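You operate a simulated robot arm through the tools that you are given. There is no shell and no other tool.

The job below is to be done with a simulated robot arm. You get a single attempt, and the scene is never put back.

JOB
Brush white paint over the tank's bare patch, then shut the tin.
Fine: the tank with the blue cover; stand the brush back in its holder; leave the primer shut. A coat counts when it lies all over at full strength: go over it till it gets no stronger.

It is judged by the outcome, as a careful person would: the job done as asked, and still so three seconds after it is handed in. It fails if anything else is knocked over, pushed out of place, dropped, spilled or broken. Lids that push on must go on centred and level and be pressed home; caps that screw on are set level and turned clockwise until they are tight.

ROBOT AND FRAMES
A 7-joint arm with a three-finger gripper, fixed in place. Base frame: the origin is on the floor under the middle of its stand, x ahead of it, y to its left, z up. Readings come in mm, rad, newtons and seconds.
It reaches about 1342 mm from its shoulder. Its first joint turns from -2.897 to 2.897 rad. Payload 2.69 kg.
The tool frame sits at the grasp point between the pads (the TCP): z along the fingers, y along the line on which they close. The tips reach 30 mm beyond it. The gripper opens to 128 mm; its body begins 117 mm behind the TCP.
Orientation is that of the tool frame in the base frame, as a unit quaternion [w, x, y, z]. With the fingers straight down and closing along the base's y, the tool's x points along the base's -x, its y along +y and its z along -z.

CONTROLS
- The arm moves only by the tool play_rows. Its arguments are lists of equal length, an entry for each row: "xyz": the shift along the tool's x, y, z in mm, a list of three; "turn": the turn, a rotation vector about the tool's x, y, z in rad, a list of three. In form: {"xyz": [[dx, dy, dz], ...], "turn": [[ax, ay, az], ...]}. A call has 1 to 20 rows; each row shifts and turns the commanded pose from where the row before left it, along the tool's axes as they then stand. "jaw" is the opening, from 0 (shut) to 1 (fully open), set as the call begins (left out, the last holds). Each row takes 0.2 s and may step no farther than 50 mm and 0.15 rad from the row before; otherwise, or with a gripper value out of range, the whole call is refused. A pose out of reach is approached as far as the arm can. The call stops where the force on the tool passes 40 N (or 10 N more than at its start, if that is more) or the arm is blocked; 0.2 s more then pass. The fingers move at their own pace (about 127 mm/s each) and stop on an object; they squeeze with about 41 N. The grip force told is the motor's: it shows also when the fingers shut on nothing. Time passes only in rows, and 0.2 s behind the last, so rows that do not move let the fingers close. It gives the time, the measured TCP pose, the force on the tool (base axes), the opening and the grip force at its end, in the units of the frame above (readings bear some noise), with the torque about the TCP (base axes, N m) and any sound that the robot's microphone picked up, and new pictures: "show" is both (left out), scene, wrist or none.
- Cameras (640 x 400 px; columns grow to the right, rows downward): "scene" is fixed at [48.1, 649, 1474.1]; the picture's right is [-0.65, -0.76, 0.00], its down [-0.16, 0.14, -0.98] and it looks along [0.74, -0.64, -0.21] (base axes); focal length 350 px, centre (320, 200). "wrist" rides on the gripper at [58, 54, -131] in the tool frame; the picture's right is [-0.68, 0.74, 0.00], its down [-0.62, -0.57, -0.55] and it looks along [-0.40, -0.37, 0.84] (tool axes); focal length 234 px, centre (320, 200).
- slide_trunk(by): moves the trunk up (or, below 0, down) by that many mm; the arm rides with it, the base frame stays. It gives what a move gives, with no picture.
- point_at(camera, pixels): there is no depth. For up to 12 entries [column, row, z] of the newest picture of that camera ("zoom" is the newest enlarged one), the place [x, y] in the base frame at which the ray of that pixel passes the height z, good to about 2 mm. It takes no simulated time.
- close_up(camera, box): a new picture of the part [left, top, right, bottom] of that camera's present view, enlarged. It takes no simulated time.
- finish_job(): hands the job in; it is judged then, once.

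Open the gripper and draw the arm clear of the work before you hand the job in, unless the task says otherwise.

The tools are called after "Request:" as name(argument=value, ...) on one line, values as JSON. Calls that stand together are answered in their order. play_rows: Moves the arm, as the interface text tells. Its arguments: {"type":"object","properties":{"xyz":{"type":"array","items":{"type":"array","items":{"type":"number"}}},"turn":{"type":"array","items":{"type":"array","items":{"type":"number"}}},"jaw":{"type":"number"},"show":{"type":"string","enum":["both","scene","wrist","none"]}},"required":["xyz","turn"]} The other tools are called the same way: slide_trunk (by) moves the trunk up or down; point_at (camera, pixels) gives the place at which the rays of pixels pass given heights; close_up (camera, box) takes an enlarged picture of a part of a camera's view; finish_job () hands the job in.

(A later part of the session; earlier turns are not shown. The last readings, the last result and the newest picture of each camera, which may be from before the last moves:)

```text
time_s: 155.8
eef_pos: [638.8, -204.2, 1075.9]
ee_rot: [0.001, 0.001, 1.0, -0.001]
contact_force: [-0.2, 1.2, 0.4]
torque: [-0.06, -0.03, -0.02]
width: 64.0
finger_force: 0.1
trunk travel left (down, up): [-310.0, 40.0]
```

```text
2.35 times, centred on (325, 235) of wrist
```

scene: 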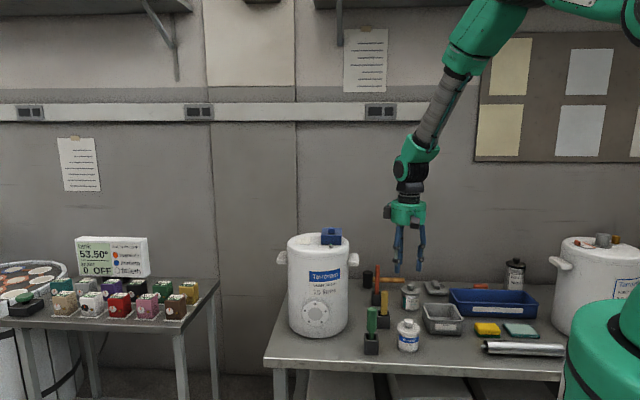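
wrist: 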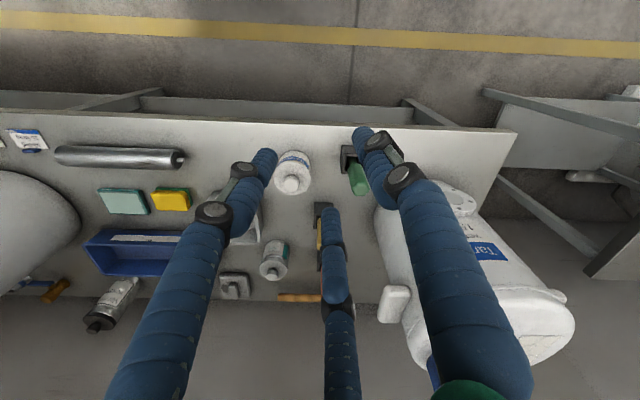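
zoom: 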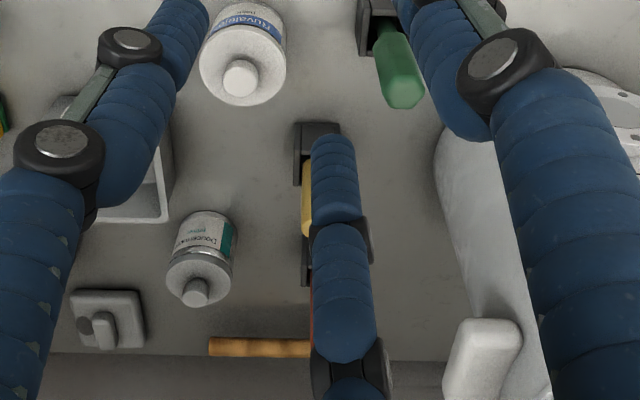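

I zoom to 16x on each tin's lid seam for a side-by-side comparison.

Request:
close_up(camera="scene", box=[395, 320, 425, 345])

Request:
close_up(camera="scene", box=[396, 283, 426, 308])

```text
16.00 times, centred on (410, 332) of scene
```

zoom: 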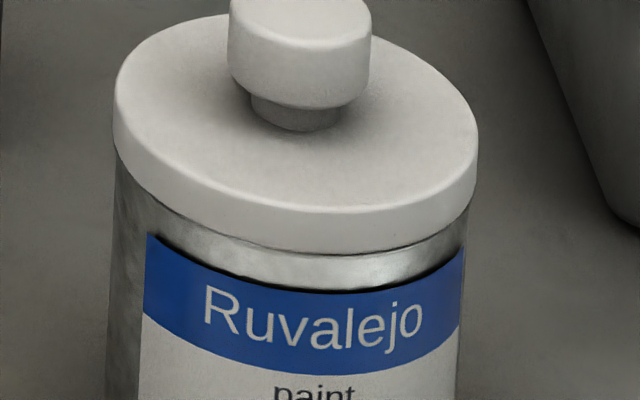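

```text
16.00 times, centred on (411, 296) of scene
```

zoom: 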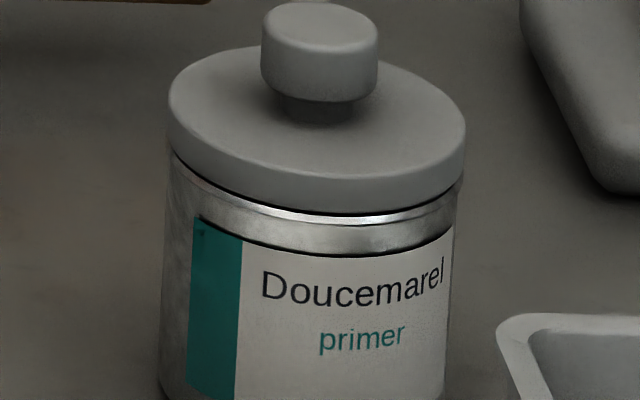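

The paint lid now sits lower than the primer's lid does, and possibly tipped toward the camera. I tilt the wrist camera down in front of the bench for a near-side view of the lid seam.

Request:
play_rows(xyz=[[8.1, -3.7, 40.4], [8.1, -3.7, 40.4], [8.1, -3.7, 40.4], [8.1, -3.7, 40.4], [8.1, -3.7, 40.4], [8.1, -3.7, 40.4], [8.1, -3.7, 40.4], [0, 0, 0], [0, 0, 0], [0, 0, 0], [0, 0, 0], [0, 0, 0]], turn=[[0, 0, 0], [0, 0, 0], [0, 0, 0], [0, 0, 0], [0, 0, 0], [0, 0, 0], [0, 0, 0], [0.0984, -0.0995, 0], [0.0984, -0.0995, 0], [0.0984, -0.0995, 0], [0.0984, -0.0995, 0], [0.0984, -0.0995, 0]], jaw=1)

```text
time_s: 158.4
eef_pos: [575.6, -239.1, 788.7]
ee_rot: [0.175, 0.003, 0.963, -0.206]
contact_force: [1.0, -0.1, -0.4]
torque: [-0.01, 0.08, -0.05]
width: 128.2
finger_force: 0.0
out of reach, approached as far as the arm can: row 10, 11
trunk travel left (down, up): [-310.0, 40.0]
```

scene: 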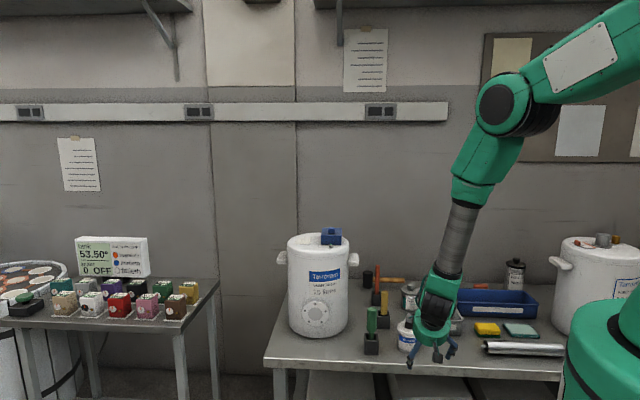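
wrist: 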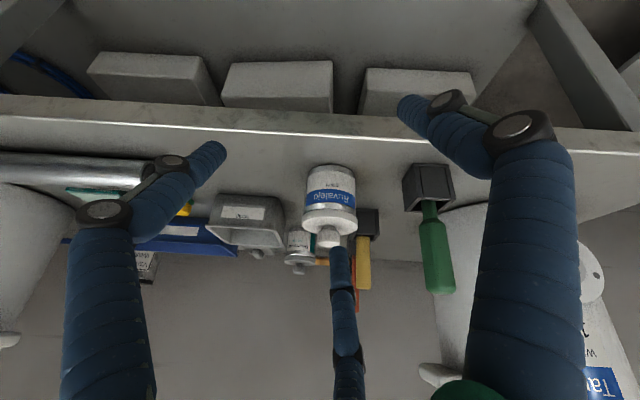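

The tin is visible upside-down at wrist (330,205); I zoom on it.

Request:
close_up(camera="wrist", box=[295, 155, 365, 255])

Request:
close_up(camera="wrist", box=[300, 195, 362, 240])

Request:
close_up(camera="wrist", box=[275, 215, 325, 275])

```text
4.00 times, centred on (330, 205) of wrist
```

zoom: 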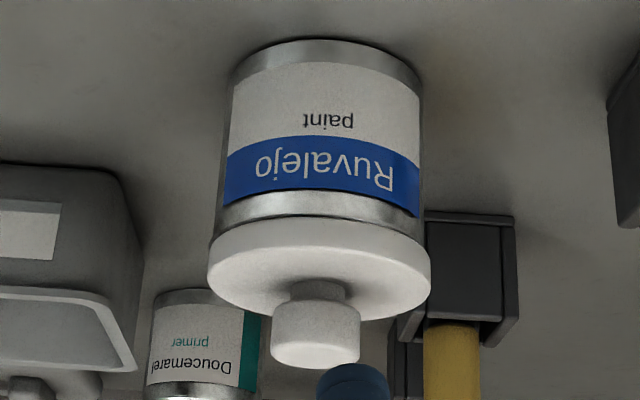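

```text
8.89 times, centred on (331, 218) of wrist
```

zoom: 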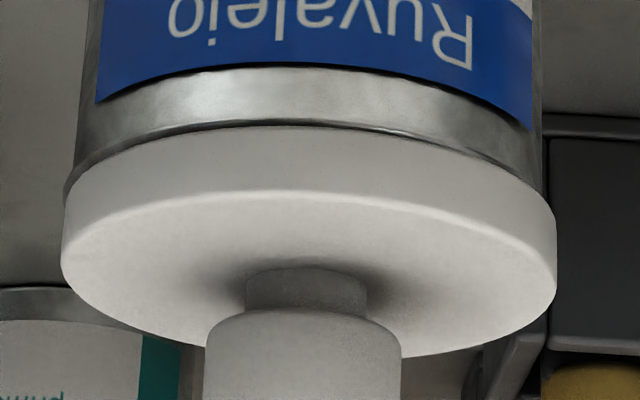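

```text
6.67 times, centred on (300, 245) of wrist
```

zoom: 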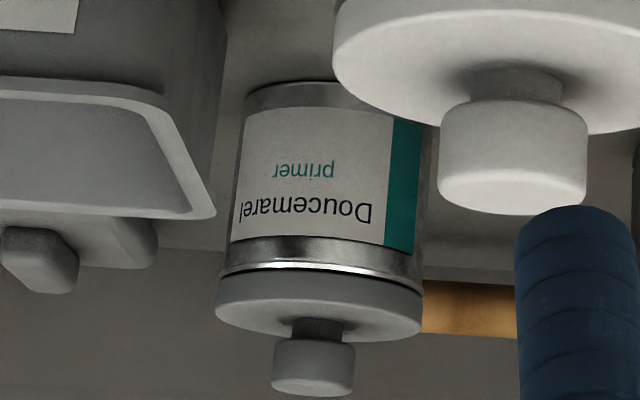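

From this angle the lid is centred and level side-to-side, and after the snap it dropped about 2 mm and now covers the rim lip, which suggests it popped home. I straighten the tool and will press on the knob's top to make sure.

Request:
play_rows(xyz=[[0, 0, 0], [0, 0, 0], [0, 0, 0], [0, 0, 0], [0, 0, -45], [0, 0, -45], [0, 0, -45], [0, 0, -45], [0, 0, 0]], turn=[[-0.1042, 0.0886, -0.0015], [-0.1042, 0.0886, -0.0015], [-0.1042, 0.0886, -0.0015], [-0.1042, 0.0886, -0.0015], [0, 0, 0], [0, 0, 0], [0, 0, 0], [0, 0, 0], [0, 0, 0]], show="none")

Request:
play_rows(xyz=[[0, 0, 0]], turn=[[0, 0, 0]])

```text
time_s: 160.4
eef_pos: [568.9, -231.7, 966.6]
ee_rot: [0.023, -0.001, 0.999, -0.036]
contact_force: [-0.2, 0.7, 0.1]
torque: [-0.03, -0.07, 0.0]
width: 128.1
finger_force: 0.0
out of reach, approached as far as the arm can: row 4
trunk travel left (down, up): [-310.0, 40.0]
```

```text
time_s: 160.8
eef_pos: [568.1, -230.7, 966.8]
ee_rot: [0.023, -0.001, 0.999, -0.037]
contact_force: [-0.5, 0.1, 0.0]
torque: [-0.03, -0.03, -0.01]
width: 127.8
finger_force: 0.1
trunk travel left (down, up): [-310.0, 40.0]
```

scene: 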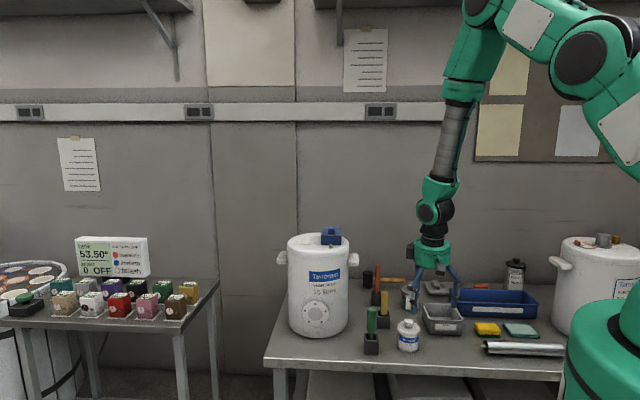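
wrist: 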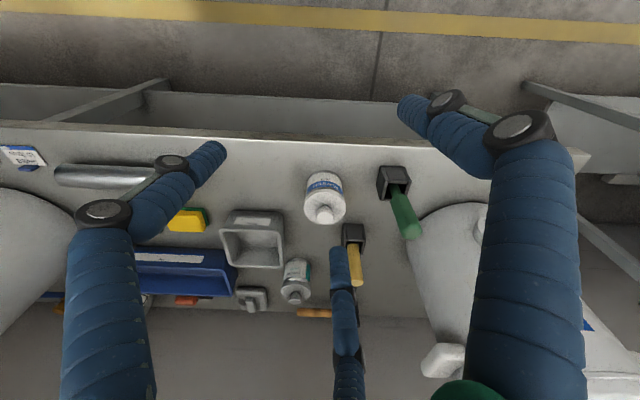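

A small residual tilt remains (0.086 rad); I remove it and move above the paint tin with fingers closed, high.

Request:
play_rows(xyz=[[0, 0, -10], [0, 0, 0]], turn=[[-0.073, 0.046, 0.002], [0, 0, 0]], jaw=0, show="none")

Request:
play_rows(xyz=[[-38, -33, 0], [-38, -33, 0], [-38, -33, 0], [-38, -33, 0], [0, 0, 20], [0, 0, 0]], turn=[[0, 0, 0], [0, 0, 0], [0, 0, 0], [0, 0, 0], [0, 0, 0], [0, 0, 0]])

Request:
close_up(camera="wrist", box=[250, 60, 390, 220])

```text
time_s: 161.4
eef_pos: [569.5, -229.3, 977.8]
ee_rot: [0.001, 0.001, 1.0, 0.001]
contact_force: [0.5, -0.7, 0.4]
torque: [0.07, -0.01, 0.02]
width: 2.4
finger_force: 20.1
trunk travel left (down, up): [-310.0, 40.0]
```

```text
refused: row 1 steps farther than a row can; nothing moved
```

```text
2.50 times, centred on (320, 140) of wrist
```

zoom: 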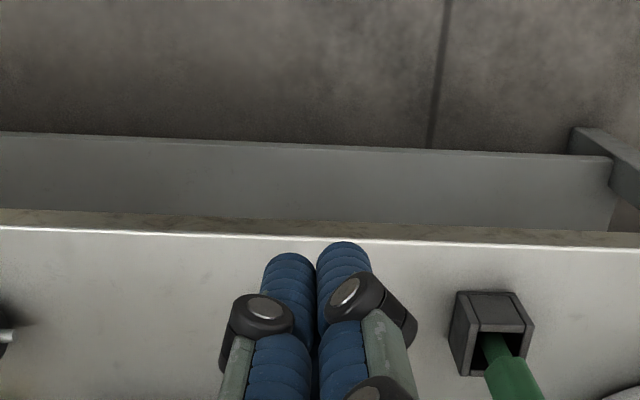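

The step was slightly too long; I repeat with five shorter rows to (721.5,-365.5) and lower to about z=900.

Request:
play_rows(xyz=[[-30.4, -27.2, 0], [-30.4, -27.2, 0], [-30.4, -27.2, 0], [-30.4, -27.2, 0], [-30.4, -27.2, 0], [0, 0, 40], [0, 0, 35], [0, 0, 0]], turn=[[0, 0, 0], [0, 0, 0], [0, 0, 0], [0, 0, 0], [0, 0, 0], [0, 0, 0], [0, 0, 0], [0, 0, 0]])

Request:
close_up(camera="wrist", box=[250, 60, 390, 220])

Request:
close_up(camera="scene", box=[380, 280, 440, 360])

```text
time_s: 163.2
eef_pos: [721.4, -366.5, 904.6]
ee_rot: [0.002, 0.001, 1.0, 0.0]
contact_force: [0.7, 0.3, -0.4]
torque: [-0.01, 0.03, 0.02]
width: 1.8
finger_force: 31.6
trunk travel left (down, up): [-310.0, 40.0]
```

scene: 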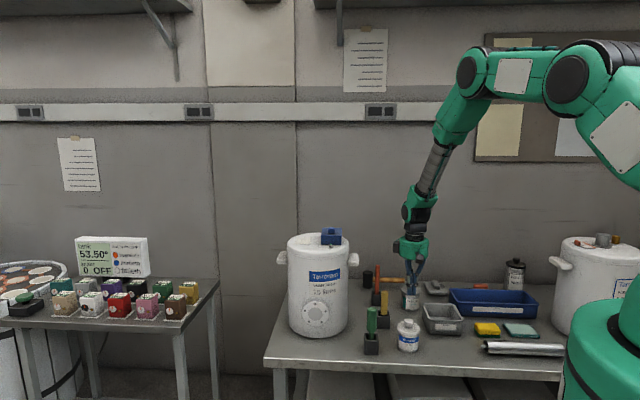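
wrist: 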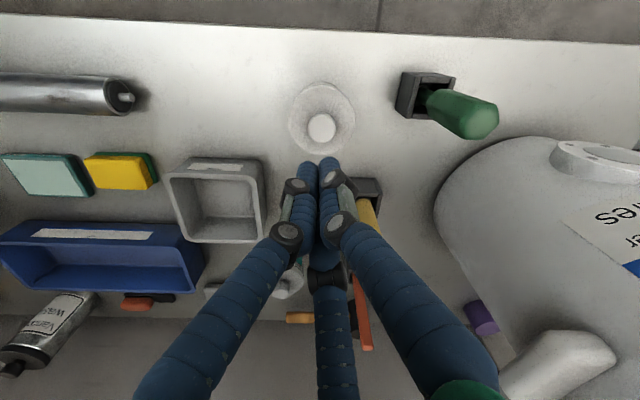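

```text
2.50 times, centred on (320, 140) of wrist
```

zoom: 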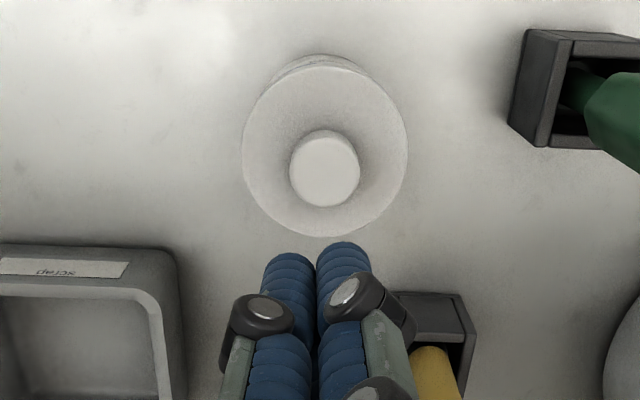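

```text
5.00 times, centred on (410, 320) of scene
```

zoom: 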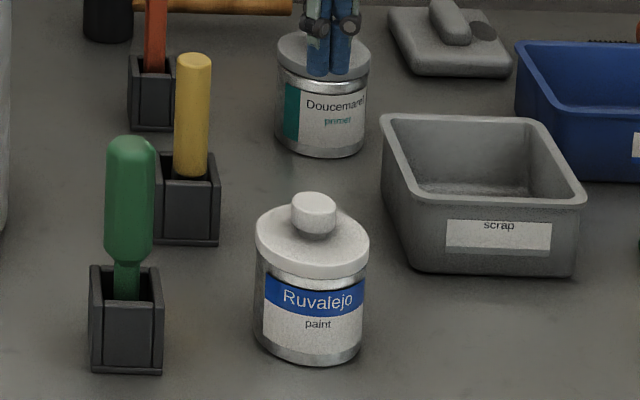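

The knob top is at wrist (322,128.4); I compute its position for centring the press.

Request:
point_at(camera="wrist", pixels=[[322, 128.4, 765], [322, 128.4, 770], [322.2, 120.4, 745]])

Request:
point_at(camera="scene", pixels=[[408.9, 320.2, 765], [408.9, 320.2, 770], [408.9, 320.2, 775]])

```text
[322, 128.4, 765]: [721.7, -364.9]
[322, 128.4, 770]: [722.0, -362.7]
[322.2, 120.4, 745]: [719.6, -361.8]
```

```text
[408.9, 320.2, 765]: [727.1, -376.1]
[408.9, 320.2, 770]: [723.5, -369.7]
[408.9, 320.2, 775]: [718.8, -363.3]
```

The knob is at about (722,-365), right under the closed fingertips. I descend and press on its top in small steps.

Request:
play_rows(xyz=[[-0.5, 1, 40], [0, 0, 40], [0, 0, 10], [0, 0, 0]], turn=[[0, 0, 0], [0, 0, 0], [0, 0, 0], [0, 0, 0]], show="none")

Request:
close_up(camera="scene", box=[390, 300, 430, 350])

```text
time_s: 164.2
eef_pos: [719.5, -364.7, 814.5]
ee_rot: [0.001, 0.001, 1.0, 0.0]
contact_force: [-0.2, 0.3, 0.7]
torque: [-0.02, 0.0, -0.03]
width: 2.1
finger_force: 31.2
trunk travel left (down, up): [-310.0, 40.0]
```

```text
8.00 times, centred on (410, 325) of scene
```

zoom: 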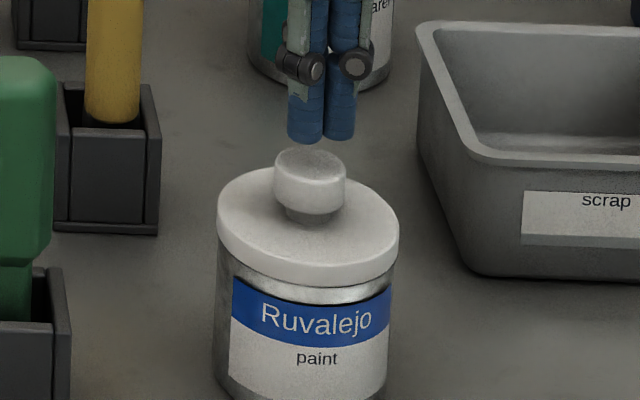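

Aligned within a couple of mm; I shift 2 mm and lower to contact.

Request:
play_rows(xyz=[[-2, 0, 0], [0, 0, 6], [0, 0, 3], [0, 0, 0]], turn=[[0, 0, 0], [0, 0, 0], [0, 0, 0], [0, 0, 0]], show="none")

Request:
play_rows(xyz=[[0, 0, 2], [0, 0, 0]], turn=[[0, 0, 0], [0, 0, 0]], show="none")

Request:
play_rows(xyz=[[0, 0, 2], [0, 0, 0]], turn=[[0, 0, 0], [0, 0, 0]], show="none")

Request:
close_up(camera="scene", box=[390, 300, 430, 350])

```text
time_s: 165.2
eef_pos: [722.9, -364.0, 805.4]
ee_rot: [0.001, 0.001, 1.0, 0.0]
contact_force: [-0.2, 0.0, -0.7]
torque: [-0.04, 0.02, -0.01]
width: 2.1
finger_force: 31.2
trunk travel left (down, up): [-310.0, 40.0]
```

```text
time_s: 165.8
eef_pos: [724.4, -364.5, 803.5]
ee_rot: [0.001, 0.0, 1.0, 0.0]
contact_force: [0.3, -0.2, -0.4]
torque: [0.01, -0.02, 0.01]
width: 1.9
finger_force: 31.7
trunk travel left (down, up): [-310.0, 40.0]
```

```text
time_s: 166.4
eef_pos: [724.1, -364.1, 801.8]
ee_rot: [0.001, 0.0, 1.0, 0.001]
contact_force: [0.1, 0.5, 0.9]
torque: [0.01, 0.0, 0.02]
width: 2.0
finger_force: 31.1
trunk travel left (down, up): [-310.0, 40.0]
```

```text
8.00 times, centred on (410, 325) of scene
```

zoom: 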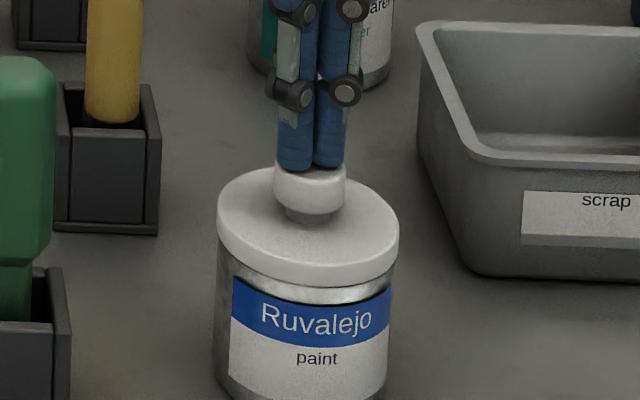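

The fingertips are centred on the knob's top. I press in 1.5 mm steps.

Request:
play_rows(xyz=[[0, 0, 1.5], [0, 0, 0]], turn=[[0, 0, 0], [0, 0, 0]], show="none")

Request:
play_rows(xyz=[[0, 0, 1.5], [0, 0, 0]], turn=[[0, 0, 0], [0, 0, 0]], show="none")

Request:
play_rows(xyz=[[0, 0, 1.5], [0, 0, 0]], turn=[[0, 0, 0], [0, 0, 0]], show="none")

Request:
close_up(camera="scene", box=[390, 300, 430, 350])

```text
time_s: 167.0
eef_pos: [723.8, -363.4, 800.3]
ee_rot: [0.001, 0.001, 1.0, 0.0]
contact_force: [-0.2, 0.0, -0.5]
torque: [0.02, -0.02, -0.02]
width: 2.2
finger_force: 31.6
trunk travel left (down, up): [-310.0, 40.0]
```

```text
time_s: 167.6
eef_pos: [723.8, -363.0, 800.3]
ee_rot: [0.0, 0.002, 1.0, 0.0]
contact_force: [-0.1, 3.9, 6.9]
torque: [0.1, 0.04, -0.02]
width: 5.9
finger_force: 31.9
trunk travel left (down, up): [-310.0, 40.0]
```

```text
time_s: 168.2
eef_pos: [721.7, -364.2, 799.4]
ee_rot: [0.002, 0.001, 1.0, 0.0]
contact_force: [-1.4, 8.5, 17.9]
torque: [0.23, 0.05, -0.05]
width: 5.9
finger_force: 31.2
trunk travel left (down, up): [-310.0, 40.0]
```

```text
8.00 times, centred on (410, 325) of scene
```

zoom: 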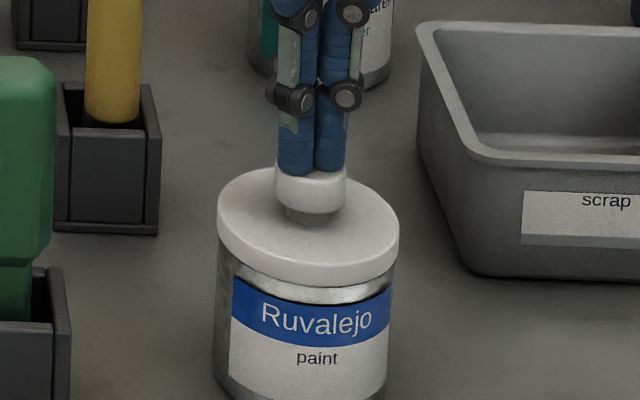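

18 N so far with the lid unmoved; I press one or two more steps, keeping an eye on the sideways force.

Request:
play_rows(xyz=[[0, 0.8, 1.5], [0, 0, 0]], turn=[[0, 0, 0], [0, 0, 0]], show="none")

Request:
play_rows(xyz=[[0, 0.5, 1.0], [0, 0, 0]], turn=[[0, 0, 0], [0, 0, 0]], show="none")

Request:
close_up(camera="scene", box=[390, 300, 430, 350])

```text
time_s: 168.8
eef_pos: [723.7, -364.3, 798.7]
ee_rot: [0.001, 0.001, 1.0, -0.001]
contact_force: [-1.7, 3.2, 28.0]
torque: [0.07, 0.17, -0.03]
width: 5.7
finger_force: 31.5
trunk travel left (down, up): [-310.0, 40.0]
```

```text
time_s: 169.4
eef_pos: [725.5, -363.0, 798.3]
ee_rot: [0.003, -0.001, 1.0, -0.001]
contact_force: [-9.0, 4.0, 19.5]
torque: [0.08, 0.29, -0.01]
width: 5.7
finger_force: 31.3
trunk travel left (down, up): [-310.0, 40.0]
stopped in row 2: the force on the tool passed its limit at 41 N (the readings are from after the stop); the commanded pose is now the measured one
```

```text
8.00 times, centred on (410, 325) of scene
```

zoom: 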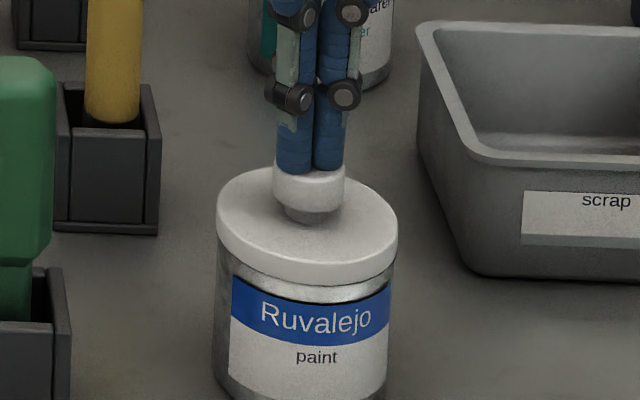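

41 N pressed straight down on the knob moved nothing and gave no further snap, so the lid is at its stop. I lift off and check that it is centred and level.

Request:
play_rows(xyz=[[0, 0, -5], [0, 0, -30], [0, 0, -45], [0, 0, -45], [0, 0, -45], [20, 40, -15], [20, 40, -15], [20, 40, -15], [0, 0, 0]], turn=[[0, 0, 0], [0, 0, 0], [0, 0, 0], [0, 0, 0], [0, 0, 0], [0, 0, 0], [0, 0, 0], [0, 0, 0], [0, 0, 0]])

Request:
close_up(camera="scene", box=[395, 315, 425, 345])

Request:
close_up(camera="scene", box=[396, 280, 426, 310])

Request:
close_up(camera="wrist", box=[255, 130, 335, 200])

```text
time_s: 171.4
eef_pos: [663.8, -241.0, 1011.4]
ee_rot: [0.002, 0.001, 1.0, 0.0]
contact_force: [-0.3, -0.4, 0.8]
torque: [-0.05, -0.04, -0.04]
width: 2.2
finger_force: 31.3
trunk travel left (down, up): [-310.0, 40.0]
```

scene: 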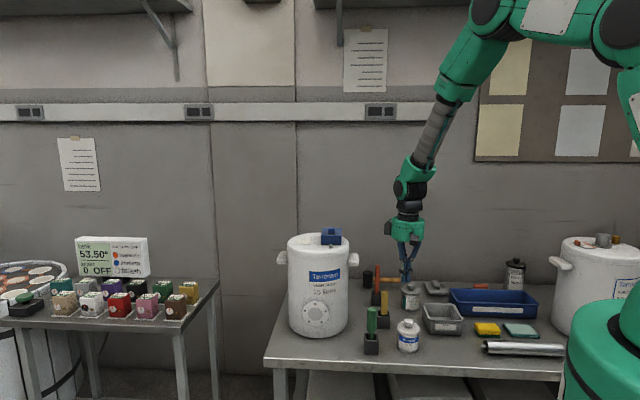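
wrist: 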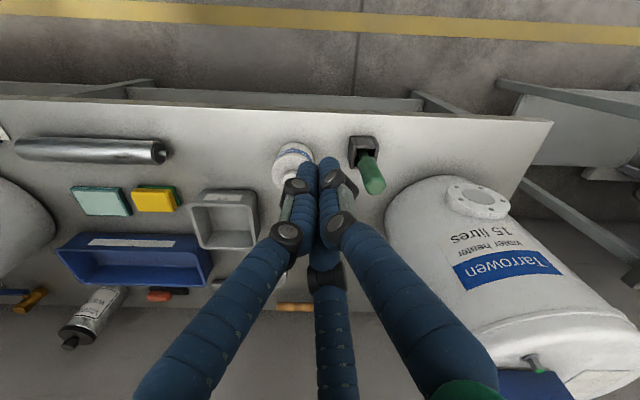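

```text
13.33 times, centred on (410, 330) of scene
```

zoom: 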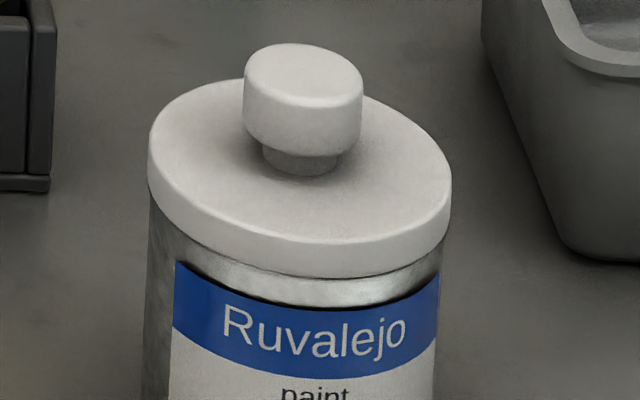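

```text
13.33 times, centred on (411, 295) of scene
```

zoom: 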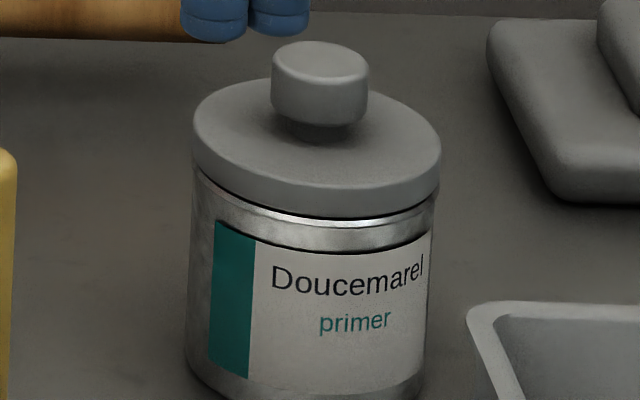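

```text
5.71 times, centred on (295, 165) of wrist
```

zoom: 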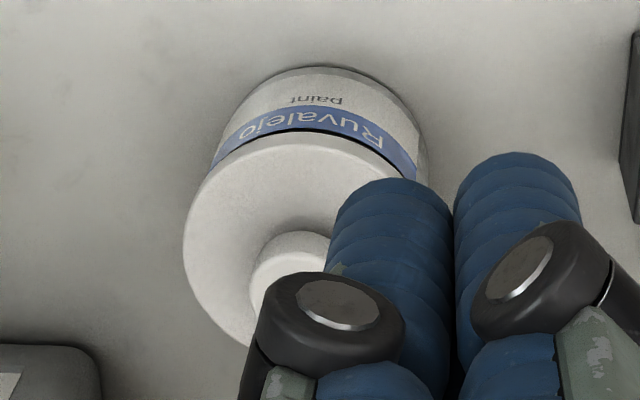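

The gap between lid and label looks wider on the left (≈40 px) than front/right (≈29 px), so the lid may be tipped a couple of degrees. I open the fingers and look from above and other angles to be sure.

Request:
play_rows(xyz=[[0, 0, -30], [-20, -40, 0], [-20, -40, 0], [-15, -30, 0], [0, 0, 0]], turn=[[0, 0, 0], [0, 0, 0], [0, 0, 0], [0, 0, 0], [0, 0, 0]], jaw=1, show="wrist")

Request:
close_up(camera="wrist", box=[270, 70, 370, 170])

Request:
close_up(camera="scene", box=[397, 325, 423, 345])

```text
time_s: 172.6
eef_pos: [719.0, -354.8, 1042.6]
ee_rot: [0.002, 0.001, 1.0, 0.0]
contact_force: [0.2, -0.3, -0.5]
torque: [0.03, 0.02, -0.02]
width: 128.3
finger_force: 0.1
trunk travel left (down, up): [-310.0, 40.0]
```

wrist: 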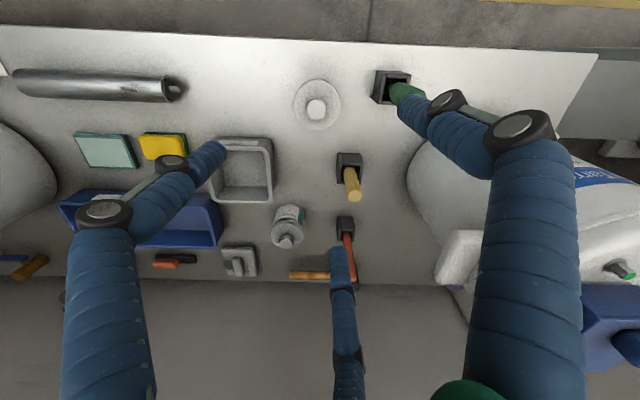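

```text
4.00 times, centred on (320, 120) of wrist
```

zoom: 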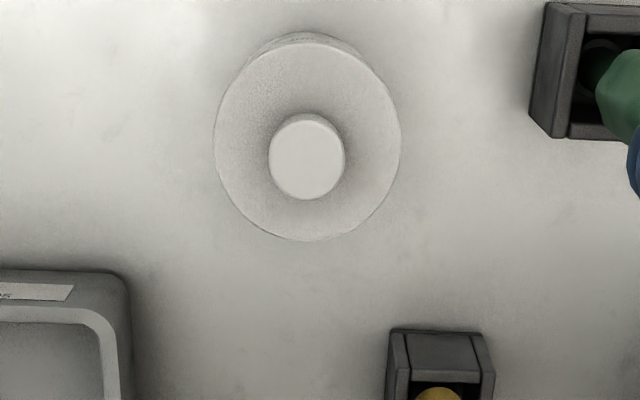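

```text
16.00 times, centred on (410, 335) of scene
```

zoom: 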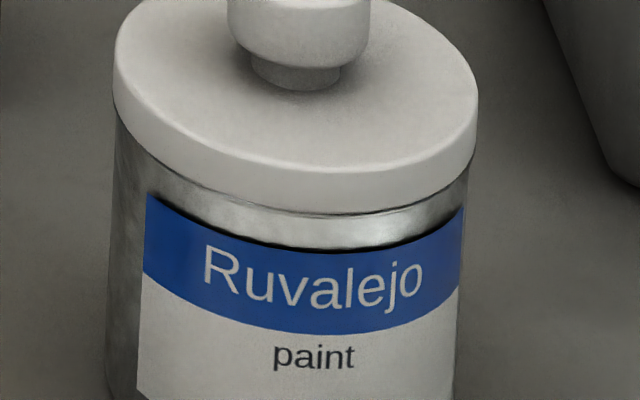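

The lid is tipped about 3° (left side high) and slightly sunk at the right, so it needs reseating. I go back over the knob to regrip it.

Request:
play_rows(xyz=[[0, -7.3, 30], [0, 0, 45], [0, 0, 45], [0, 0, 45], [0, 0, 35], [0, 0, 0]], turn=[[0.001, -0.003, 0], [0, 0, 0], [0, 0, 0], [0, 0, 0], [0, 0, 0], [0, 0, 0]], jaw=0.5, show="wrist")

Request:
close_up(camera="wrist", box=[250, 70, 390, 210])

Request:
close_up(camera="scene", box=[385, 290, 435, 350])

```text
time_s: 174.0
eef_pos: [719.1, -357.7, 840.7]
ee_rot: [0.004, 0.0, 1.0, -0.001]
contact_force: [0.9, -0.7, -0.9]
torque: [0.01, 0.03, 0.01]
width: 64.0
finger_force: 0.0
trunk travel left (down, up): [-310.0, 40.0]
```

wrist: 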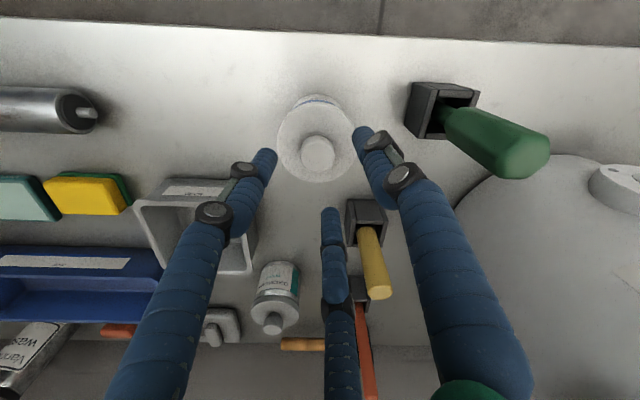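

```text
2.86 times, centred on (320, 140) of wrist
```

zoom: 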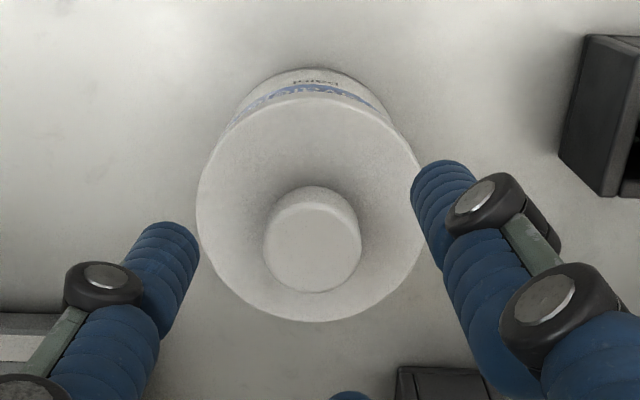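

```text
6.67 times, centred on (410, 320) of scene
```

zoom: 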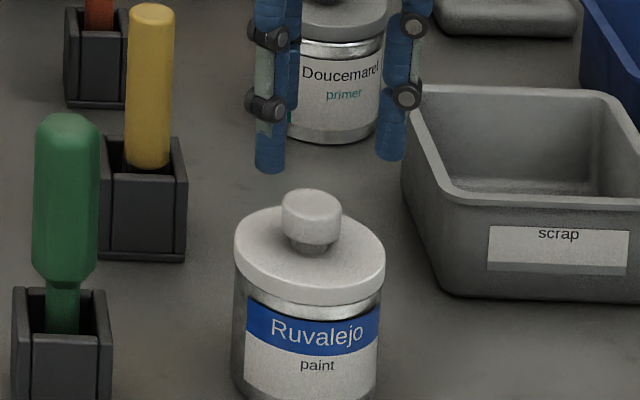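

The knob is about 3 mm / 6 mm off the TCP axis; I correct, trim the tilt, and descend partway.

Request:
play_rows(xyz=[[-2.6, -6.2, 0], [0, 0, 20], [0, 0, 15], [0, 0, 0]], turn=[[-0.002, 0.008, 0], [0, 0, 0], [0, 0, 0], [0, 0, 0]], show="wrist")

Request:
close_up(camera="wrist", box=[250, 80, 390, 220])

Request:
close_up(camera="scene", box=[385, 290, 435, 350])

```text
time_s: 175.0
eef_pos: [721.5, -365.4, 807.4]
ee_rot: [-0.001, 0.001, 1.0, 0.0]
contact_force: [0.4, 0.5, -0.1]
torque: [0.02, 0.0, 0.02]
width: 63.7
finger_force: 0.1
trunk travel left (down, up): [-310.0, 40.0]
```

wrist: 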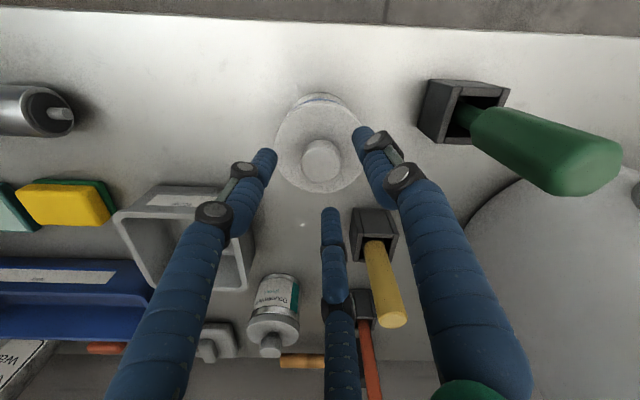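

```text
2.86 times, centred on (320, 150) of wrist
```

zoom: 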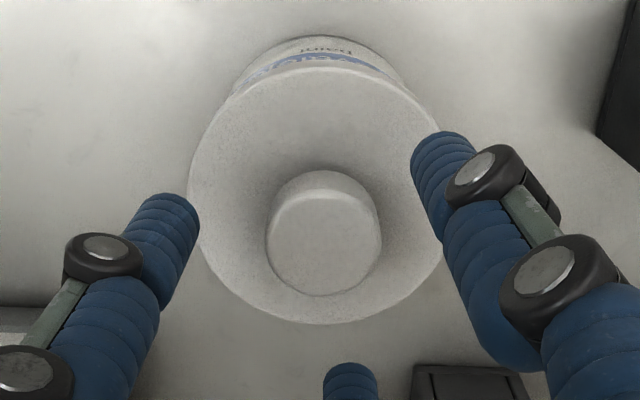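

```text
6.67 times, centred on (410, 320) of scene
```

zoom: 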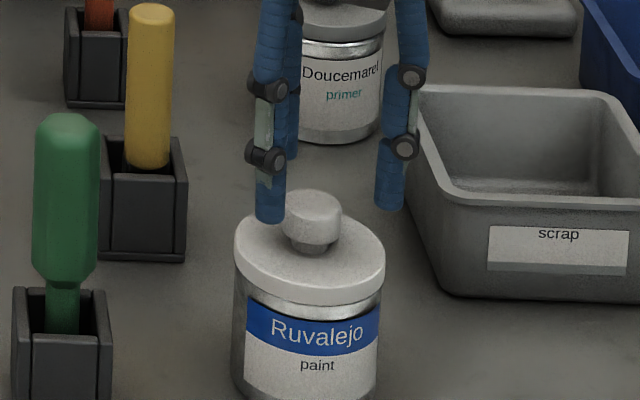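

The knob is now centred within about 1 mm. I descend to grip height and close on it.

Request:
play_rows(xyz=[[0, 1.2, 12], [0, 0, 13], [0, 0, 0]], turn=[[0, 0.002, 0], [0, 0, 0], [0, 0, 0]], show="none")

Request:
play_rows(xyz=[[0, 0, 0], [0, 0, 0], [0, 0, 0], [0, 0, 0]], turn=[[0, 0, 0], [0, 0, 0], [0, 0, 0], [0, 0, 0]], jaw=0, show="none")

Request:
close_up(camera="scene", box=[395, 315, 425, 345])

```text
time_s: 175.8
eef_pos: [720.5, -365.0, 781.6]
ee_rot: [-0.001, 0.0, 1.0, 0.0]
contact_force: [-0.5, 0.5, -0.2]
torque: [0.02, 0.0, 0.01]
width: 64.1
finger_force: 0.0
trunk travel left (down, up): [-310.0, 40.0]
```

```text
time_s: 176.8
eef_pos: [721.9, -364.9, 781.2]
ee_rot: [-0.002, 0.001, 1.0, 0.0]
contact_force: [-0.6, 0.3, 0.3]
torque: [0.0, 0.0, 0.02]
width: 27.3
finger_force: 40.7
trunk travel left (down, up): [-310.0, 40.0]
heard: snap
```

```text
13.33 times, centred on (410, 330) of scene
```

zoom: 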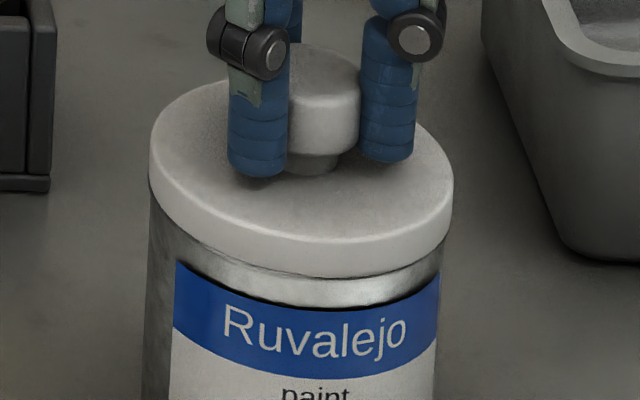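

Another snap came on gripping, so gripping frees the lid and releasing it in place clicks it on. I lift it a little and check how level it is in the grip.

Request:
play_rows(xyz=[[0, 0, -3], [0, 0, -5], [0, 0, -10], [0, 0, 0]], turn=[[0, 0, 0], [0, 0, 0], [0, 0, 0], [0, 0, 0]], show="wrist")

Request:
close_up(camera="scene", box=[395, 312, 425, 342])

Request:
close_up(camera="wrist", box=[250, 80, 390, 220])

```text
time_s: 177.8
eef_pos: [720.7, -366.4, 800.4]
ee_rot: [-0.001, 0.001, 1.0, -0.001]
contact_force: [-1.2, -0.3, 0.1]
torque: [0.01, -0.01, 0.03]
width: 27.8
finger_force: 41.4
trunk travel left (down, up): [-310.0, 40.0]
```

wrist: 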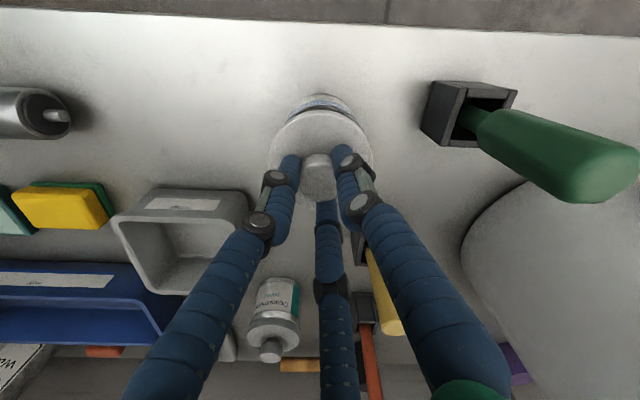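

```text
13.33 times, centred on (410, 327) of scene
```

zoom: 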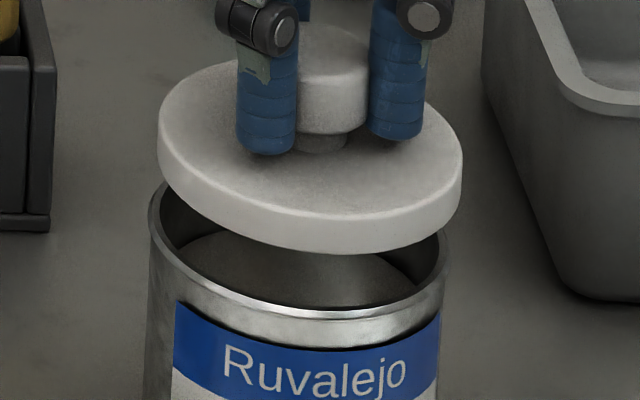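

```text
2.86 times, centred on (320, 150) of wrist
```

zoom: 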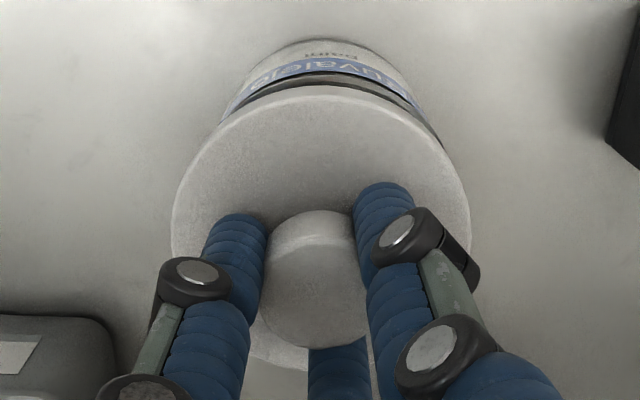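

Held, the lid is level but sits about 2.5 mm off toward the right of the tin. I move so the wrist camera looks straight down on the open tin to measure its centre accurately.

Request:
play_rows(xyz=[[0, 0, -40], [0, 0, -40], [-29, -27, 0], [-29, -27, 0], [0, 0, 0]], turn=[[0, 0, 0], [0, 0, 0], [0, 0, 0], [0, 0, 0], [0, 0, 0]], show="wrist")

Request:
close_up(camera="wrist", box=[260, 0, 380, 100])

```text
time_s: 179.0
eef_pos: [780.8, -420.2, 877.9]
ee_rot: [-0.001, 0.001, 1.0, 0.0]
contact_force: [0.0, -0.1, -0.4]
torque: [-0.01, 0.02, 0.0]
width: 27.5
finger_force: 40.9
trunk travel left (down, up): [-310.0, 40.0]
```

wrist: 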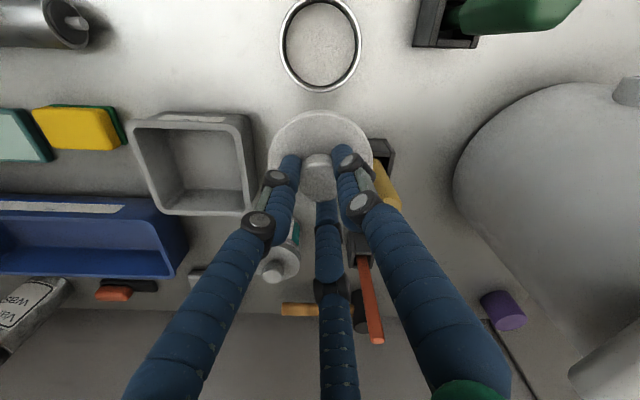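

```text
4.00 times, centred on (320, 50) of wrist
```

zoom: 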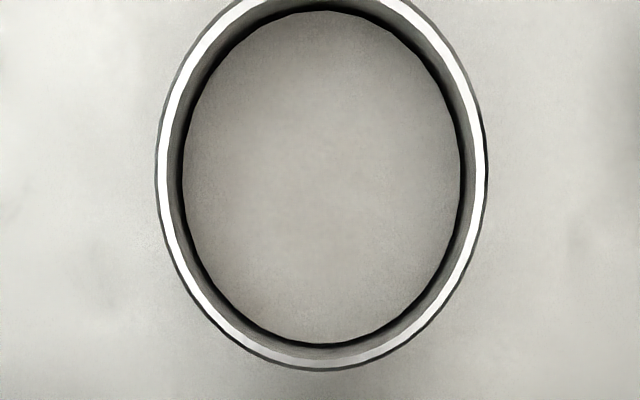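

The overhead view gives the tin centre at tool offset (58.6,54.7), i.e. almost exactly where the TCP was. Now I measure where the held lid's centre is relative to the TCP.

Request:
close_up(camera="wrist", box=[255, 95, 385, 205])

Request:
close_up(camera="scene", box=[380, 285, 430, 345])

```text
3.64 times, centred on (320, 150) of wrist
```

zoom: 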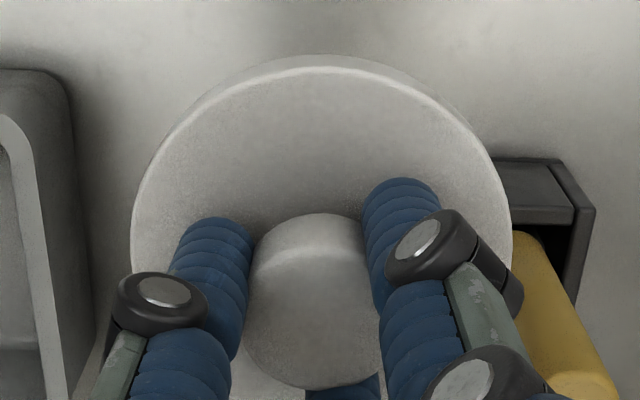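

```text
6.67 times, centred on (405, 315) of scene
```

zoom: 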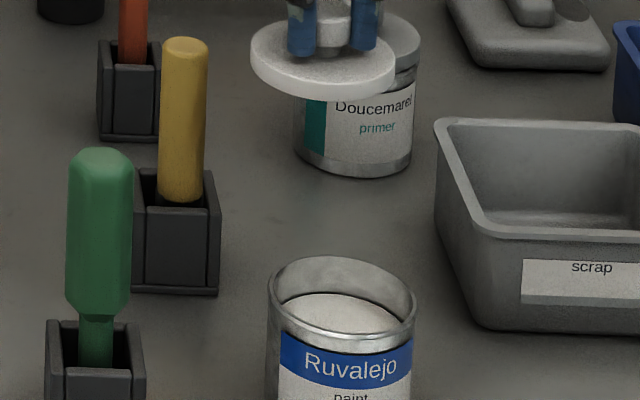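

The scene comparison with my first lift-off shows the lid is centred about as at the start, but it may be slightly tipped in the grip. I set it flat on the bench again to re-level it before a gentler placement.

Request:
play_rows(xyz=[[39.8, -6.8, 0], [39.8, -6.8, 0], [39.8, -6.8, 0], [39.9, -6.9, 0], [0, 0, 45], [0, 0, 45], [0, 0, 40], [0, 0, 22], [0, 0, 0]], turn=[[0, 0, 0], [0, 0, 0], [0, 0, 0], [0, 0, 0], [0, 0, 0], [0, 0, 0], [0, 0, 0], [0, 0, 0], [0, 0, 0]], show="none")

Request:
close_up(camera="scene", box=[400, 290, 490, 370])

Request:
close_up(camera="wrist", box=[0, 0, 640, 400])

```text
time_s: 181.0
eef_pos: [621.5, -444.5, 728.5]
ee_rot: [-0.002, 0.0, 1.0, 0.0]
contact_force: [0.6, -0.2, -0.4]
torque: [0.0, 0.01, 0.0]
width: 27.3
finger_force: 41.3
trunk travel left (down, up): [-310.0, 40.0]
```

```text
5.00 times, centred on (445, 330) of scene
```

zoom: 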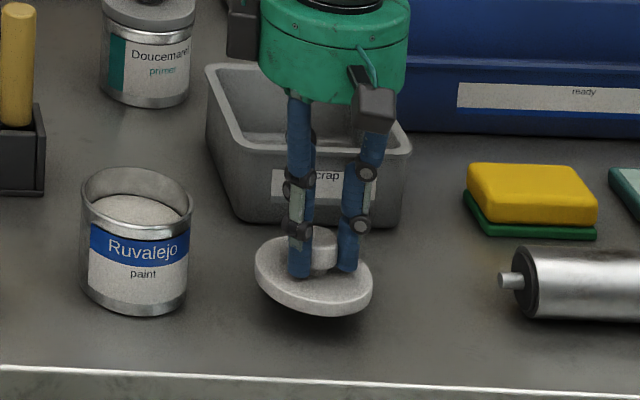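

```text
1.00 times, centred on (320, 200) of wrist (not enlarged: the box is as wide or as high as the picture)
```

zoom: 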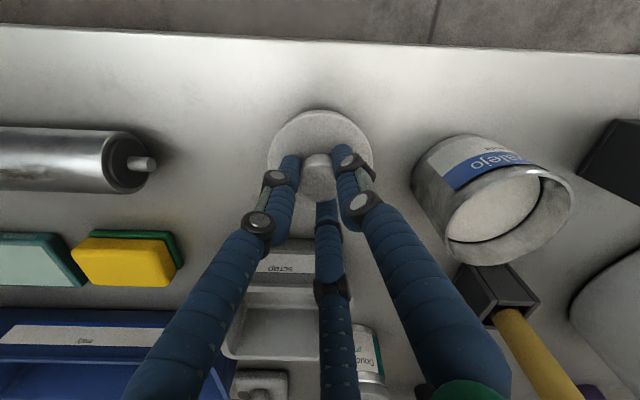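

The lid hovers over the bench; I lower until contact.

Request:
play_rows(xyz=[[0, 0, 4], [0, 0, 4], [0, 0, 0]], turn=[[0, 0.003, 0], [0, 0, 0], [0, 0, 0]], show="none")

Request:
play_rows(xyz=[[0, 0, 3], [0, 0, 2], [0, 0, 0]], turn=[[0, 0, 0], [0, 0, 0], [0, 0, 0]], show="none")

Request:
play_rows(xyz=[[0, 0, 2], [0, 0, 0]], turn=[[0, 0, 0], [0, 0, 0]], show="none")

```text
time_s: 181.8
eef_pos: [622.6, -445.8, 720.8]
ee_rot: [-0.002, 0.001, 1.0, 0.0]
contact_force: [0.5, 0.6, -0.4]
torque: [-0.02, 0.0, 0.0]
width: 27.4
finger_force: 41.1
trunk travel left (down, up): [-310.0, 40.0]
```

```text
time_s: 182.6
eef_pos: [621.1, -447.7, 715.1]
ee_rot: [-0.004, 0.001, 1.0, 0.0]
contact_force: [0.2, 0.2, 0.3]
torque: [0.03, 0.02, -0.03]
width: 27.5
finger_force: 40.9
trunk travel left (down, up): [-310.0, 40.0]
```

```text
time_s: 183.2
eef_pos: [621.4, -448.2, 713.4]
ee_rot: [-0.003, 0.001, 1.0, 0.0]
contact_force: [-0.1, 0.6, -0.9]
torque: [0.01, 0.02, -0.01]
width: 27.5
finger_force: 40.6
trunk travel left (down, up): [-310.0, 40.0]
```

No contact yet; I fix the small tilt and keep lowering.

Request:
play_rows(xyz=[[0, 0, 2], [0, 0, 0]], turn=[[0, -0.007, -0.001], [0, 0, 0]], show="none")

Request:
play_rows(xyz=[[0, 0, 2], [0, 0, 0]], turn=[[0, 0, 0], [0, 0, 0]], show="none")

Request:
play_rows(xyz=[[0, 0, 2], [0, 0, 0]], turn=[[0, 0, 0], [0, 0, 0]], show="none")

```text
time_s: 183.8
eef_pos: [620.1, -447.4, 709.7]
ee_rot: [0.0, 0.0, 1.0, 0.0]
contact_force: [0.3, 0.0, -0.7]
torque: [0.01, -0.02, -0.03]
width: 27.5
finger_force: 40.9
trunk travel left (down, up): [-310.0, 40.0]
```

```text
time_s: 184.4
eef_pos: [621.2, -447.4, 708.1]
ee_rot: [0.0, 0.0, 1.0, 0.0]
contact_force: [0.4, -0.2, -0.7]
torque: [-0.02, 0.02, 0.03]
width: 27.7
finger_force: 40.9
trunk travel left (down, up): [-310.0, 40.0]
```

```text
time_s: 185.0
eef_pos: [621.2, -447.2, 707.3]
ee_rot: [0.0, 0.0, 1.0, 0.0]
contact_force: [-0.2, 0.5, 0.0]
torque: [0.01, 0.0, -0.01]
width: 27.7
finger_force: 41.0
trunk travel left (down, up): [-310.0, 40.0]
```

Still no contact at 707; I continue.

Request:
play_rows(xyz=[[0, 0, 1.5], [0, 0, 0]], turn=[[0, 0, 0], [0, 0, 0]], show="none")

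Request:
play_rows(xyz=[[0, 0, 1.5], [0, 0, 0]], turn=[[0, 0, 0], [0, 0, 0]], show="none")

Request:
close_up(camera="scene", box=[410, 300, 480, 370])

```text
time_s: 185.6
eef_pos: [622.1, -446.9, 707.0]
ee_rot: [0.001, 0.0, 1.0, 0.0]
contact_force: [-1.8, -0.8, 6.6]
torque: [-0.03, 0.17, 0.0]
width: 27.2
finger_force: 41.1
trunk travel left (down, up): [-310.0, 40.0]
```

```text
time_s: 186.2
eef_pos: [622.6, -447.4, 707.0]
ee_rot: [0.002, 0.001, 1.0, -0.001]
contact_force: [-0.9, 5.2, 22.7]
torque: [0.1, 0.05, -0.04]
width: 27.5
finger_force: 40.8
trunk travel left (down, up): [-310.0, 40.0]
```

```text
5.71 times, centred on (445, 335) of scene
```

zoom: 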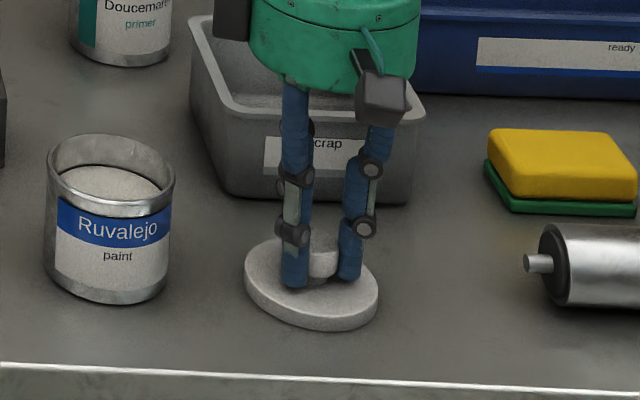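

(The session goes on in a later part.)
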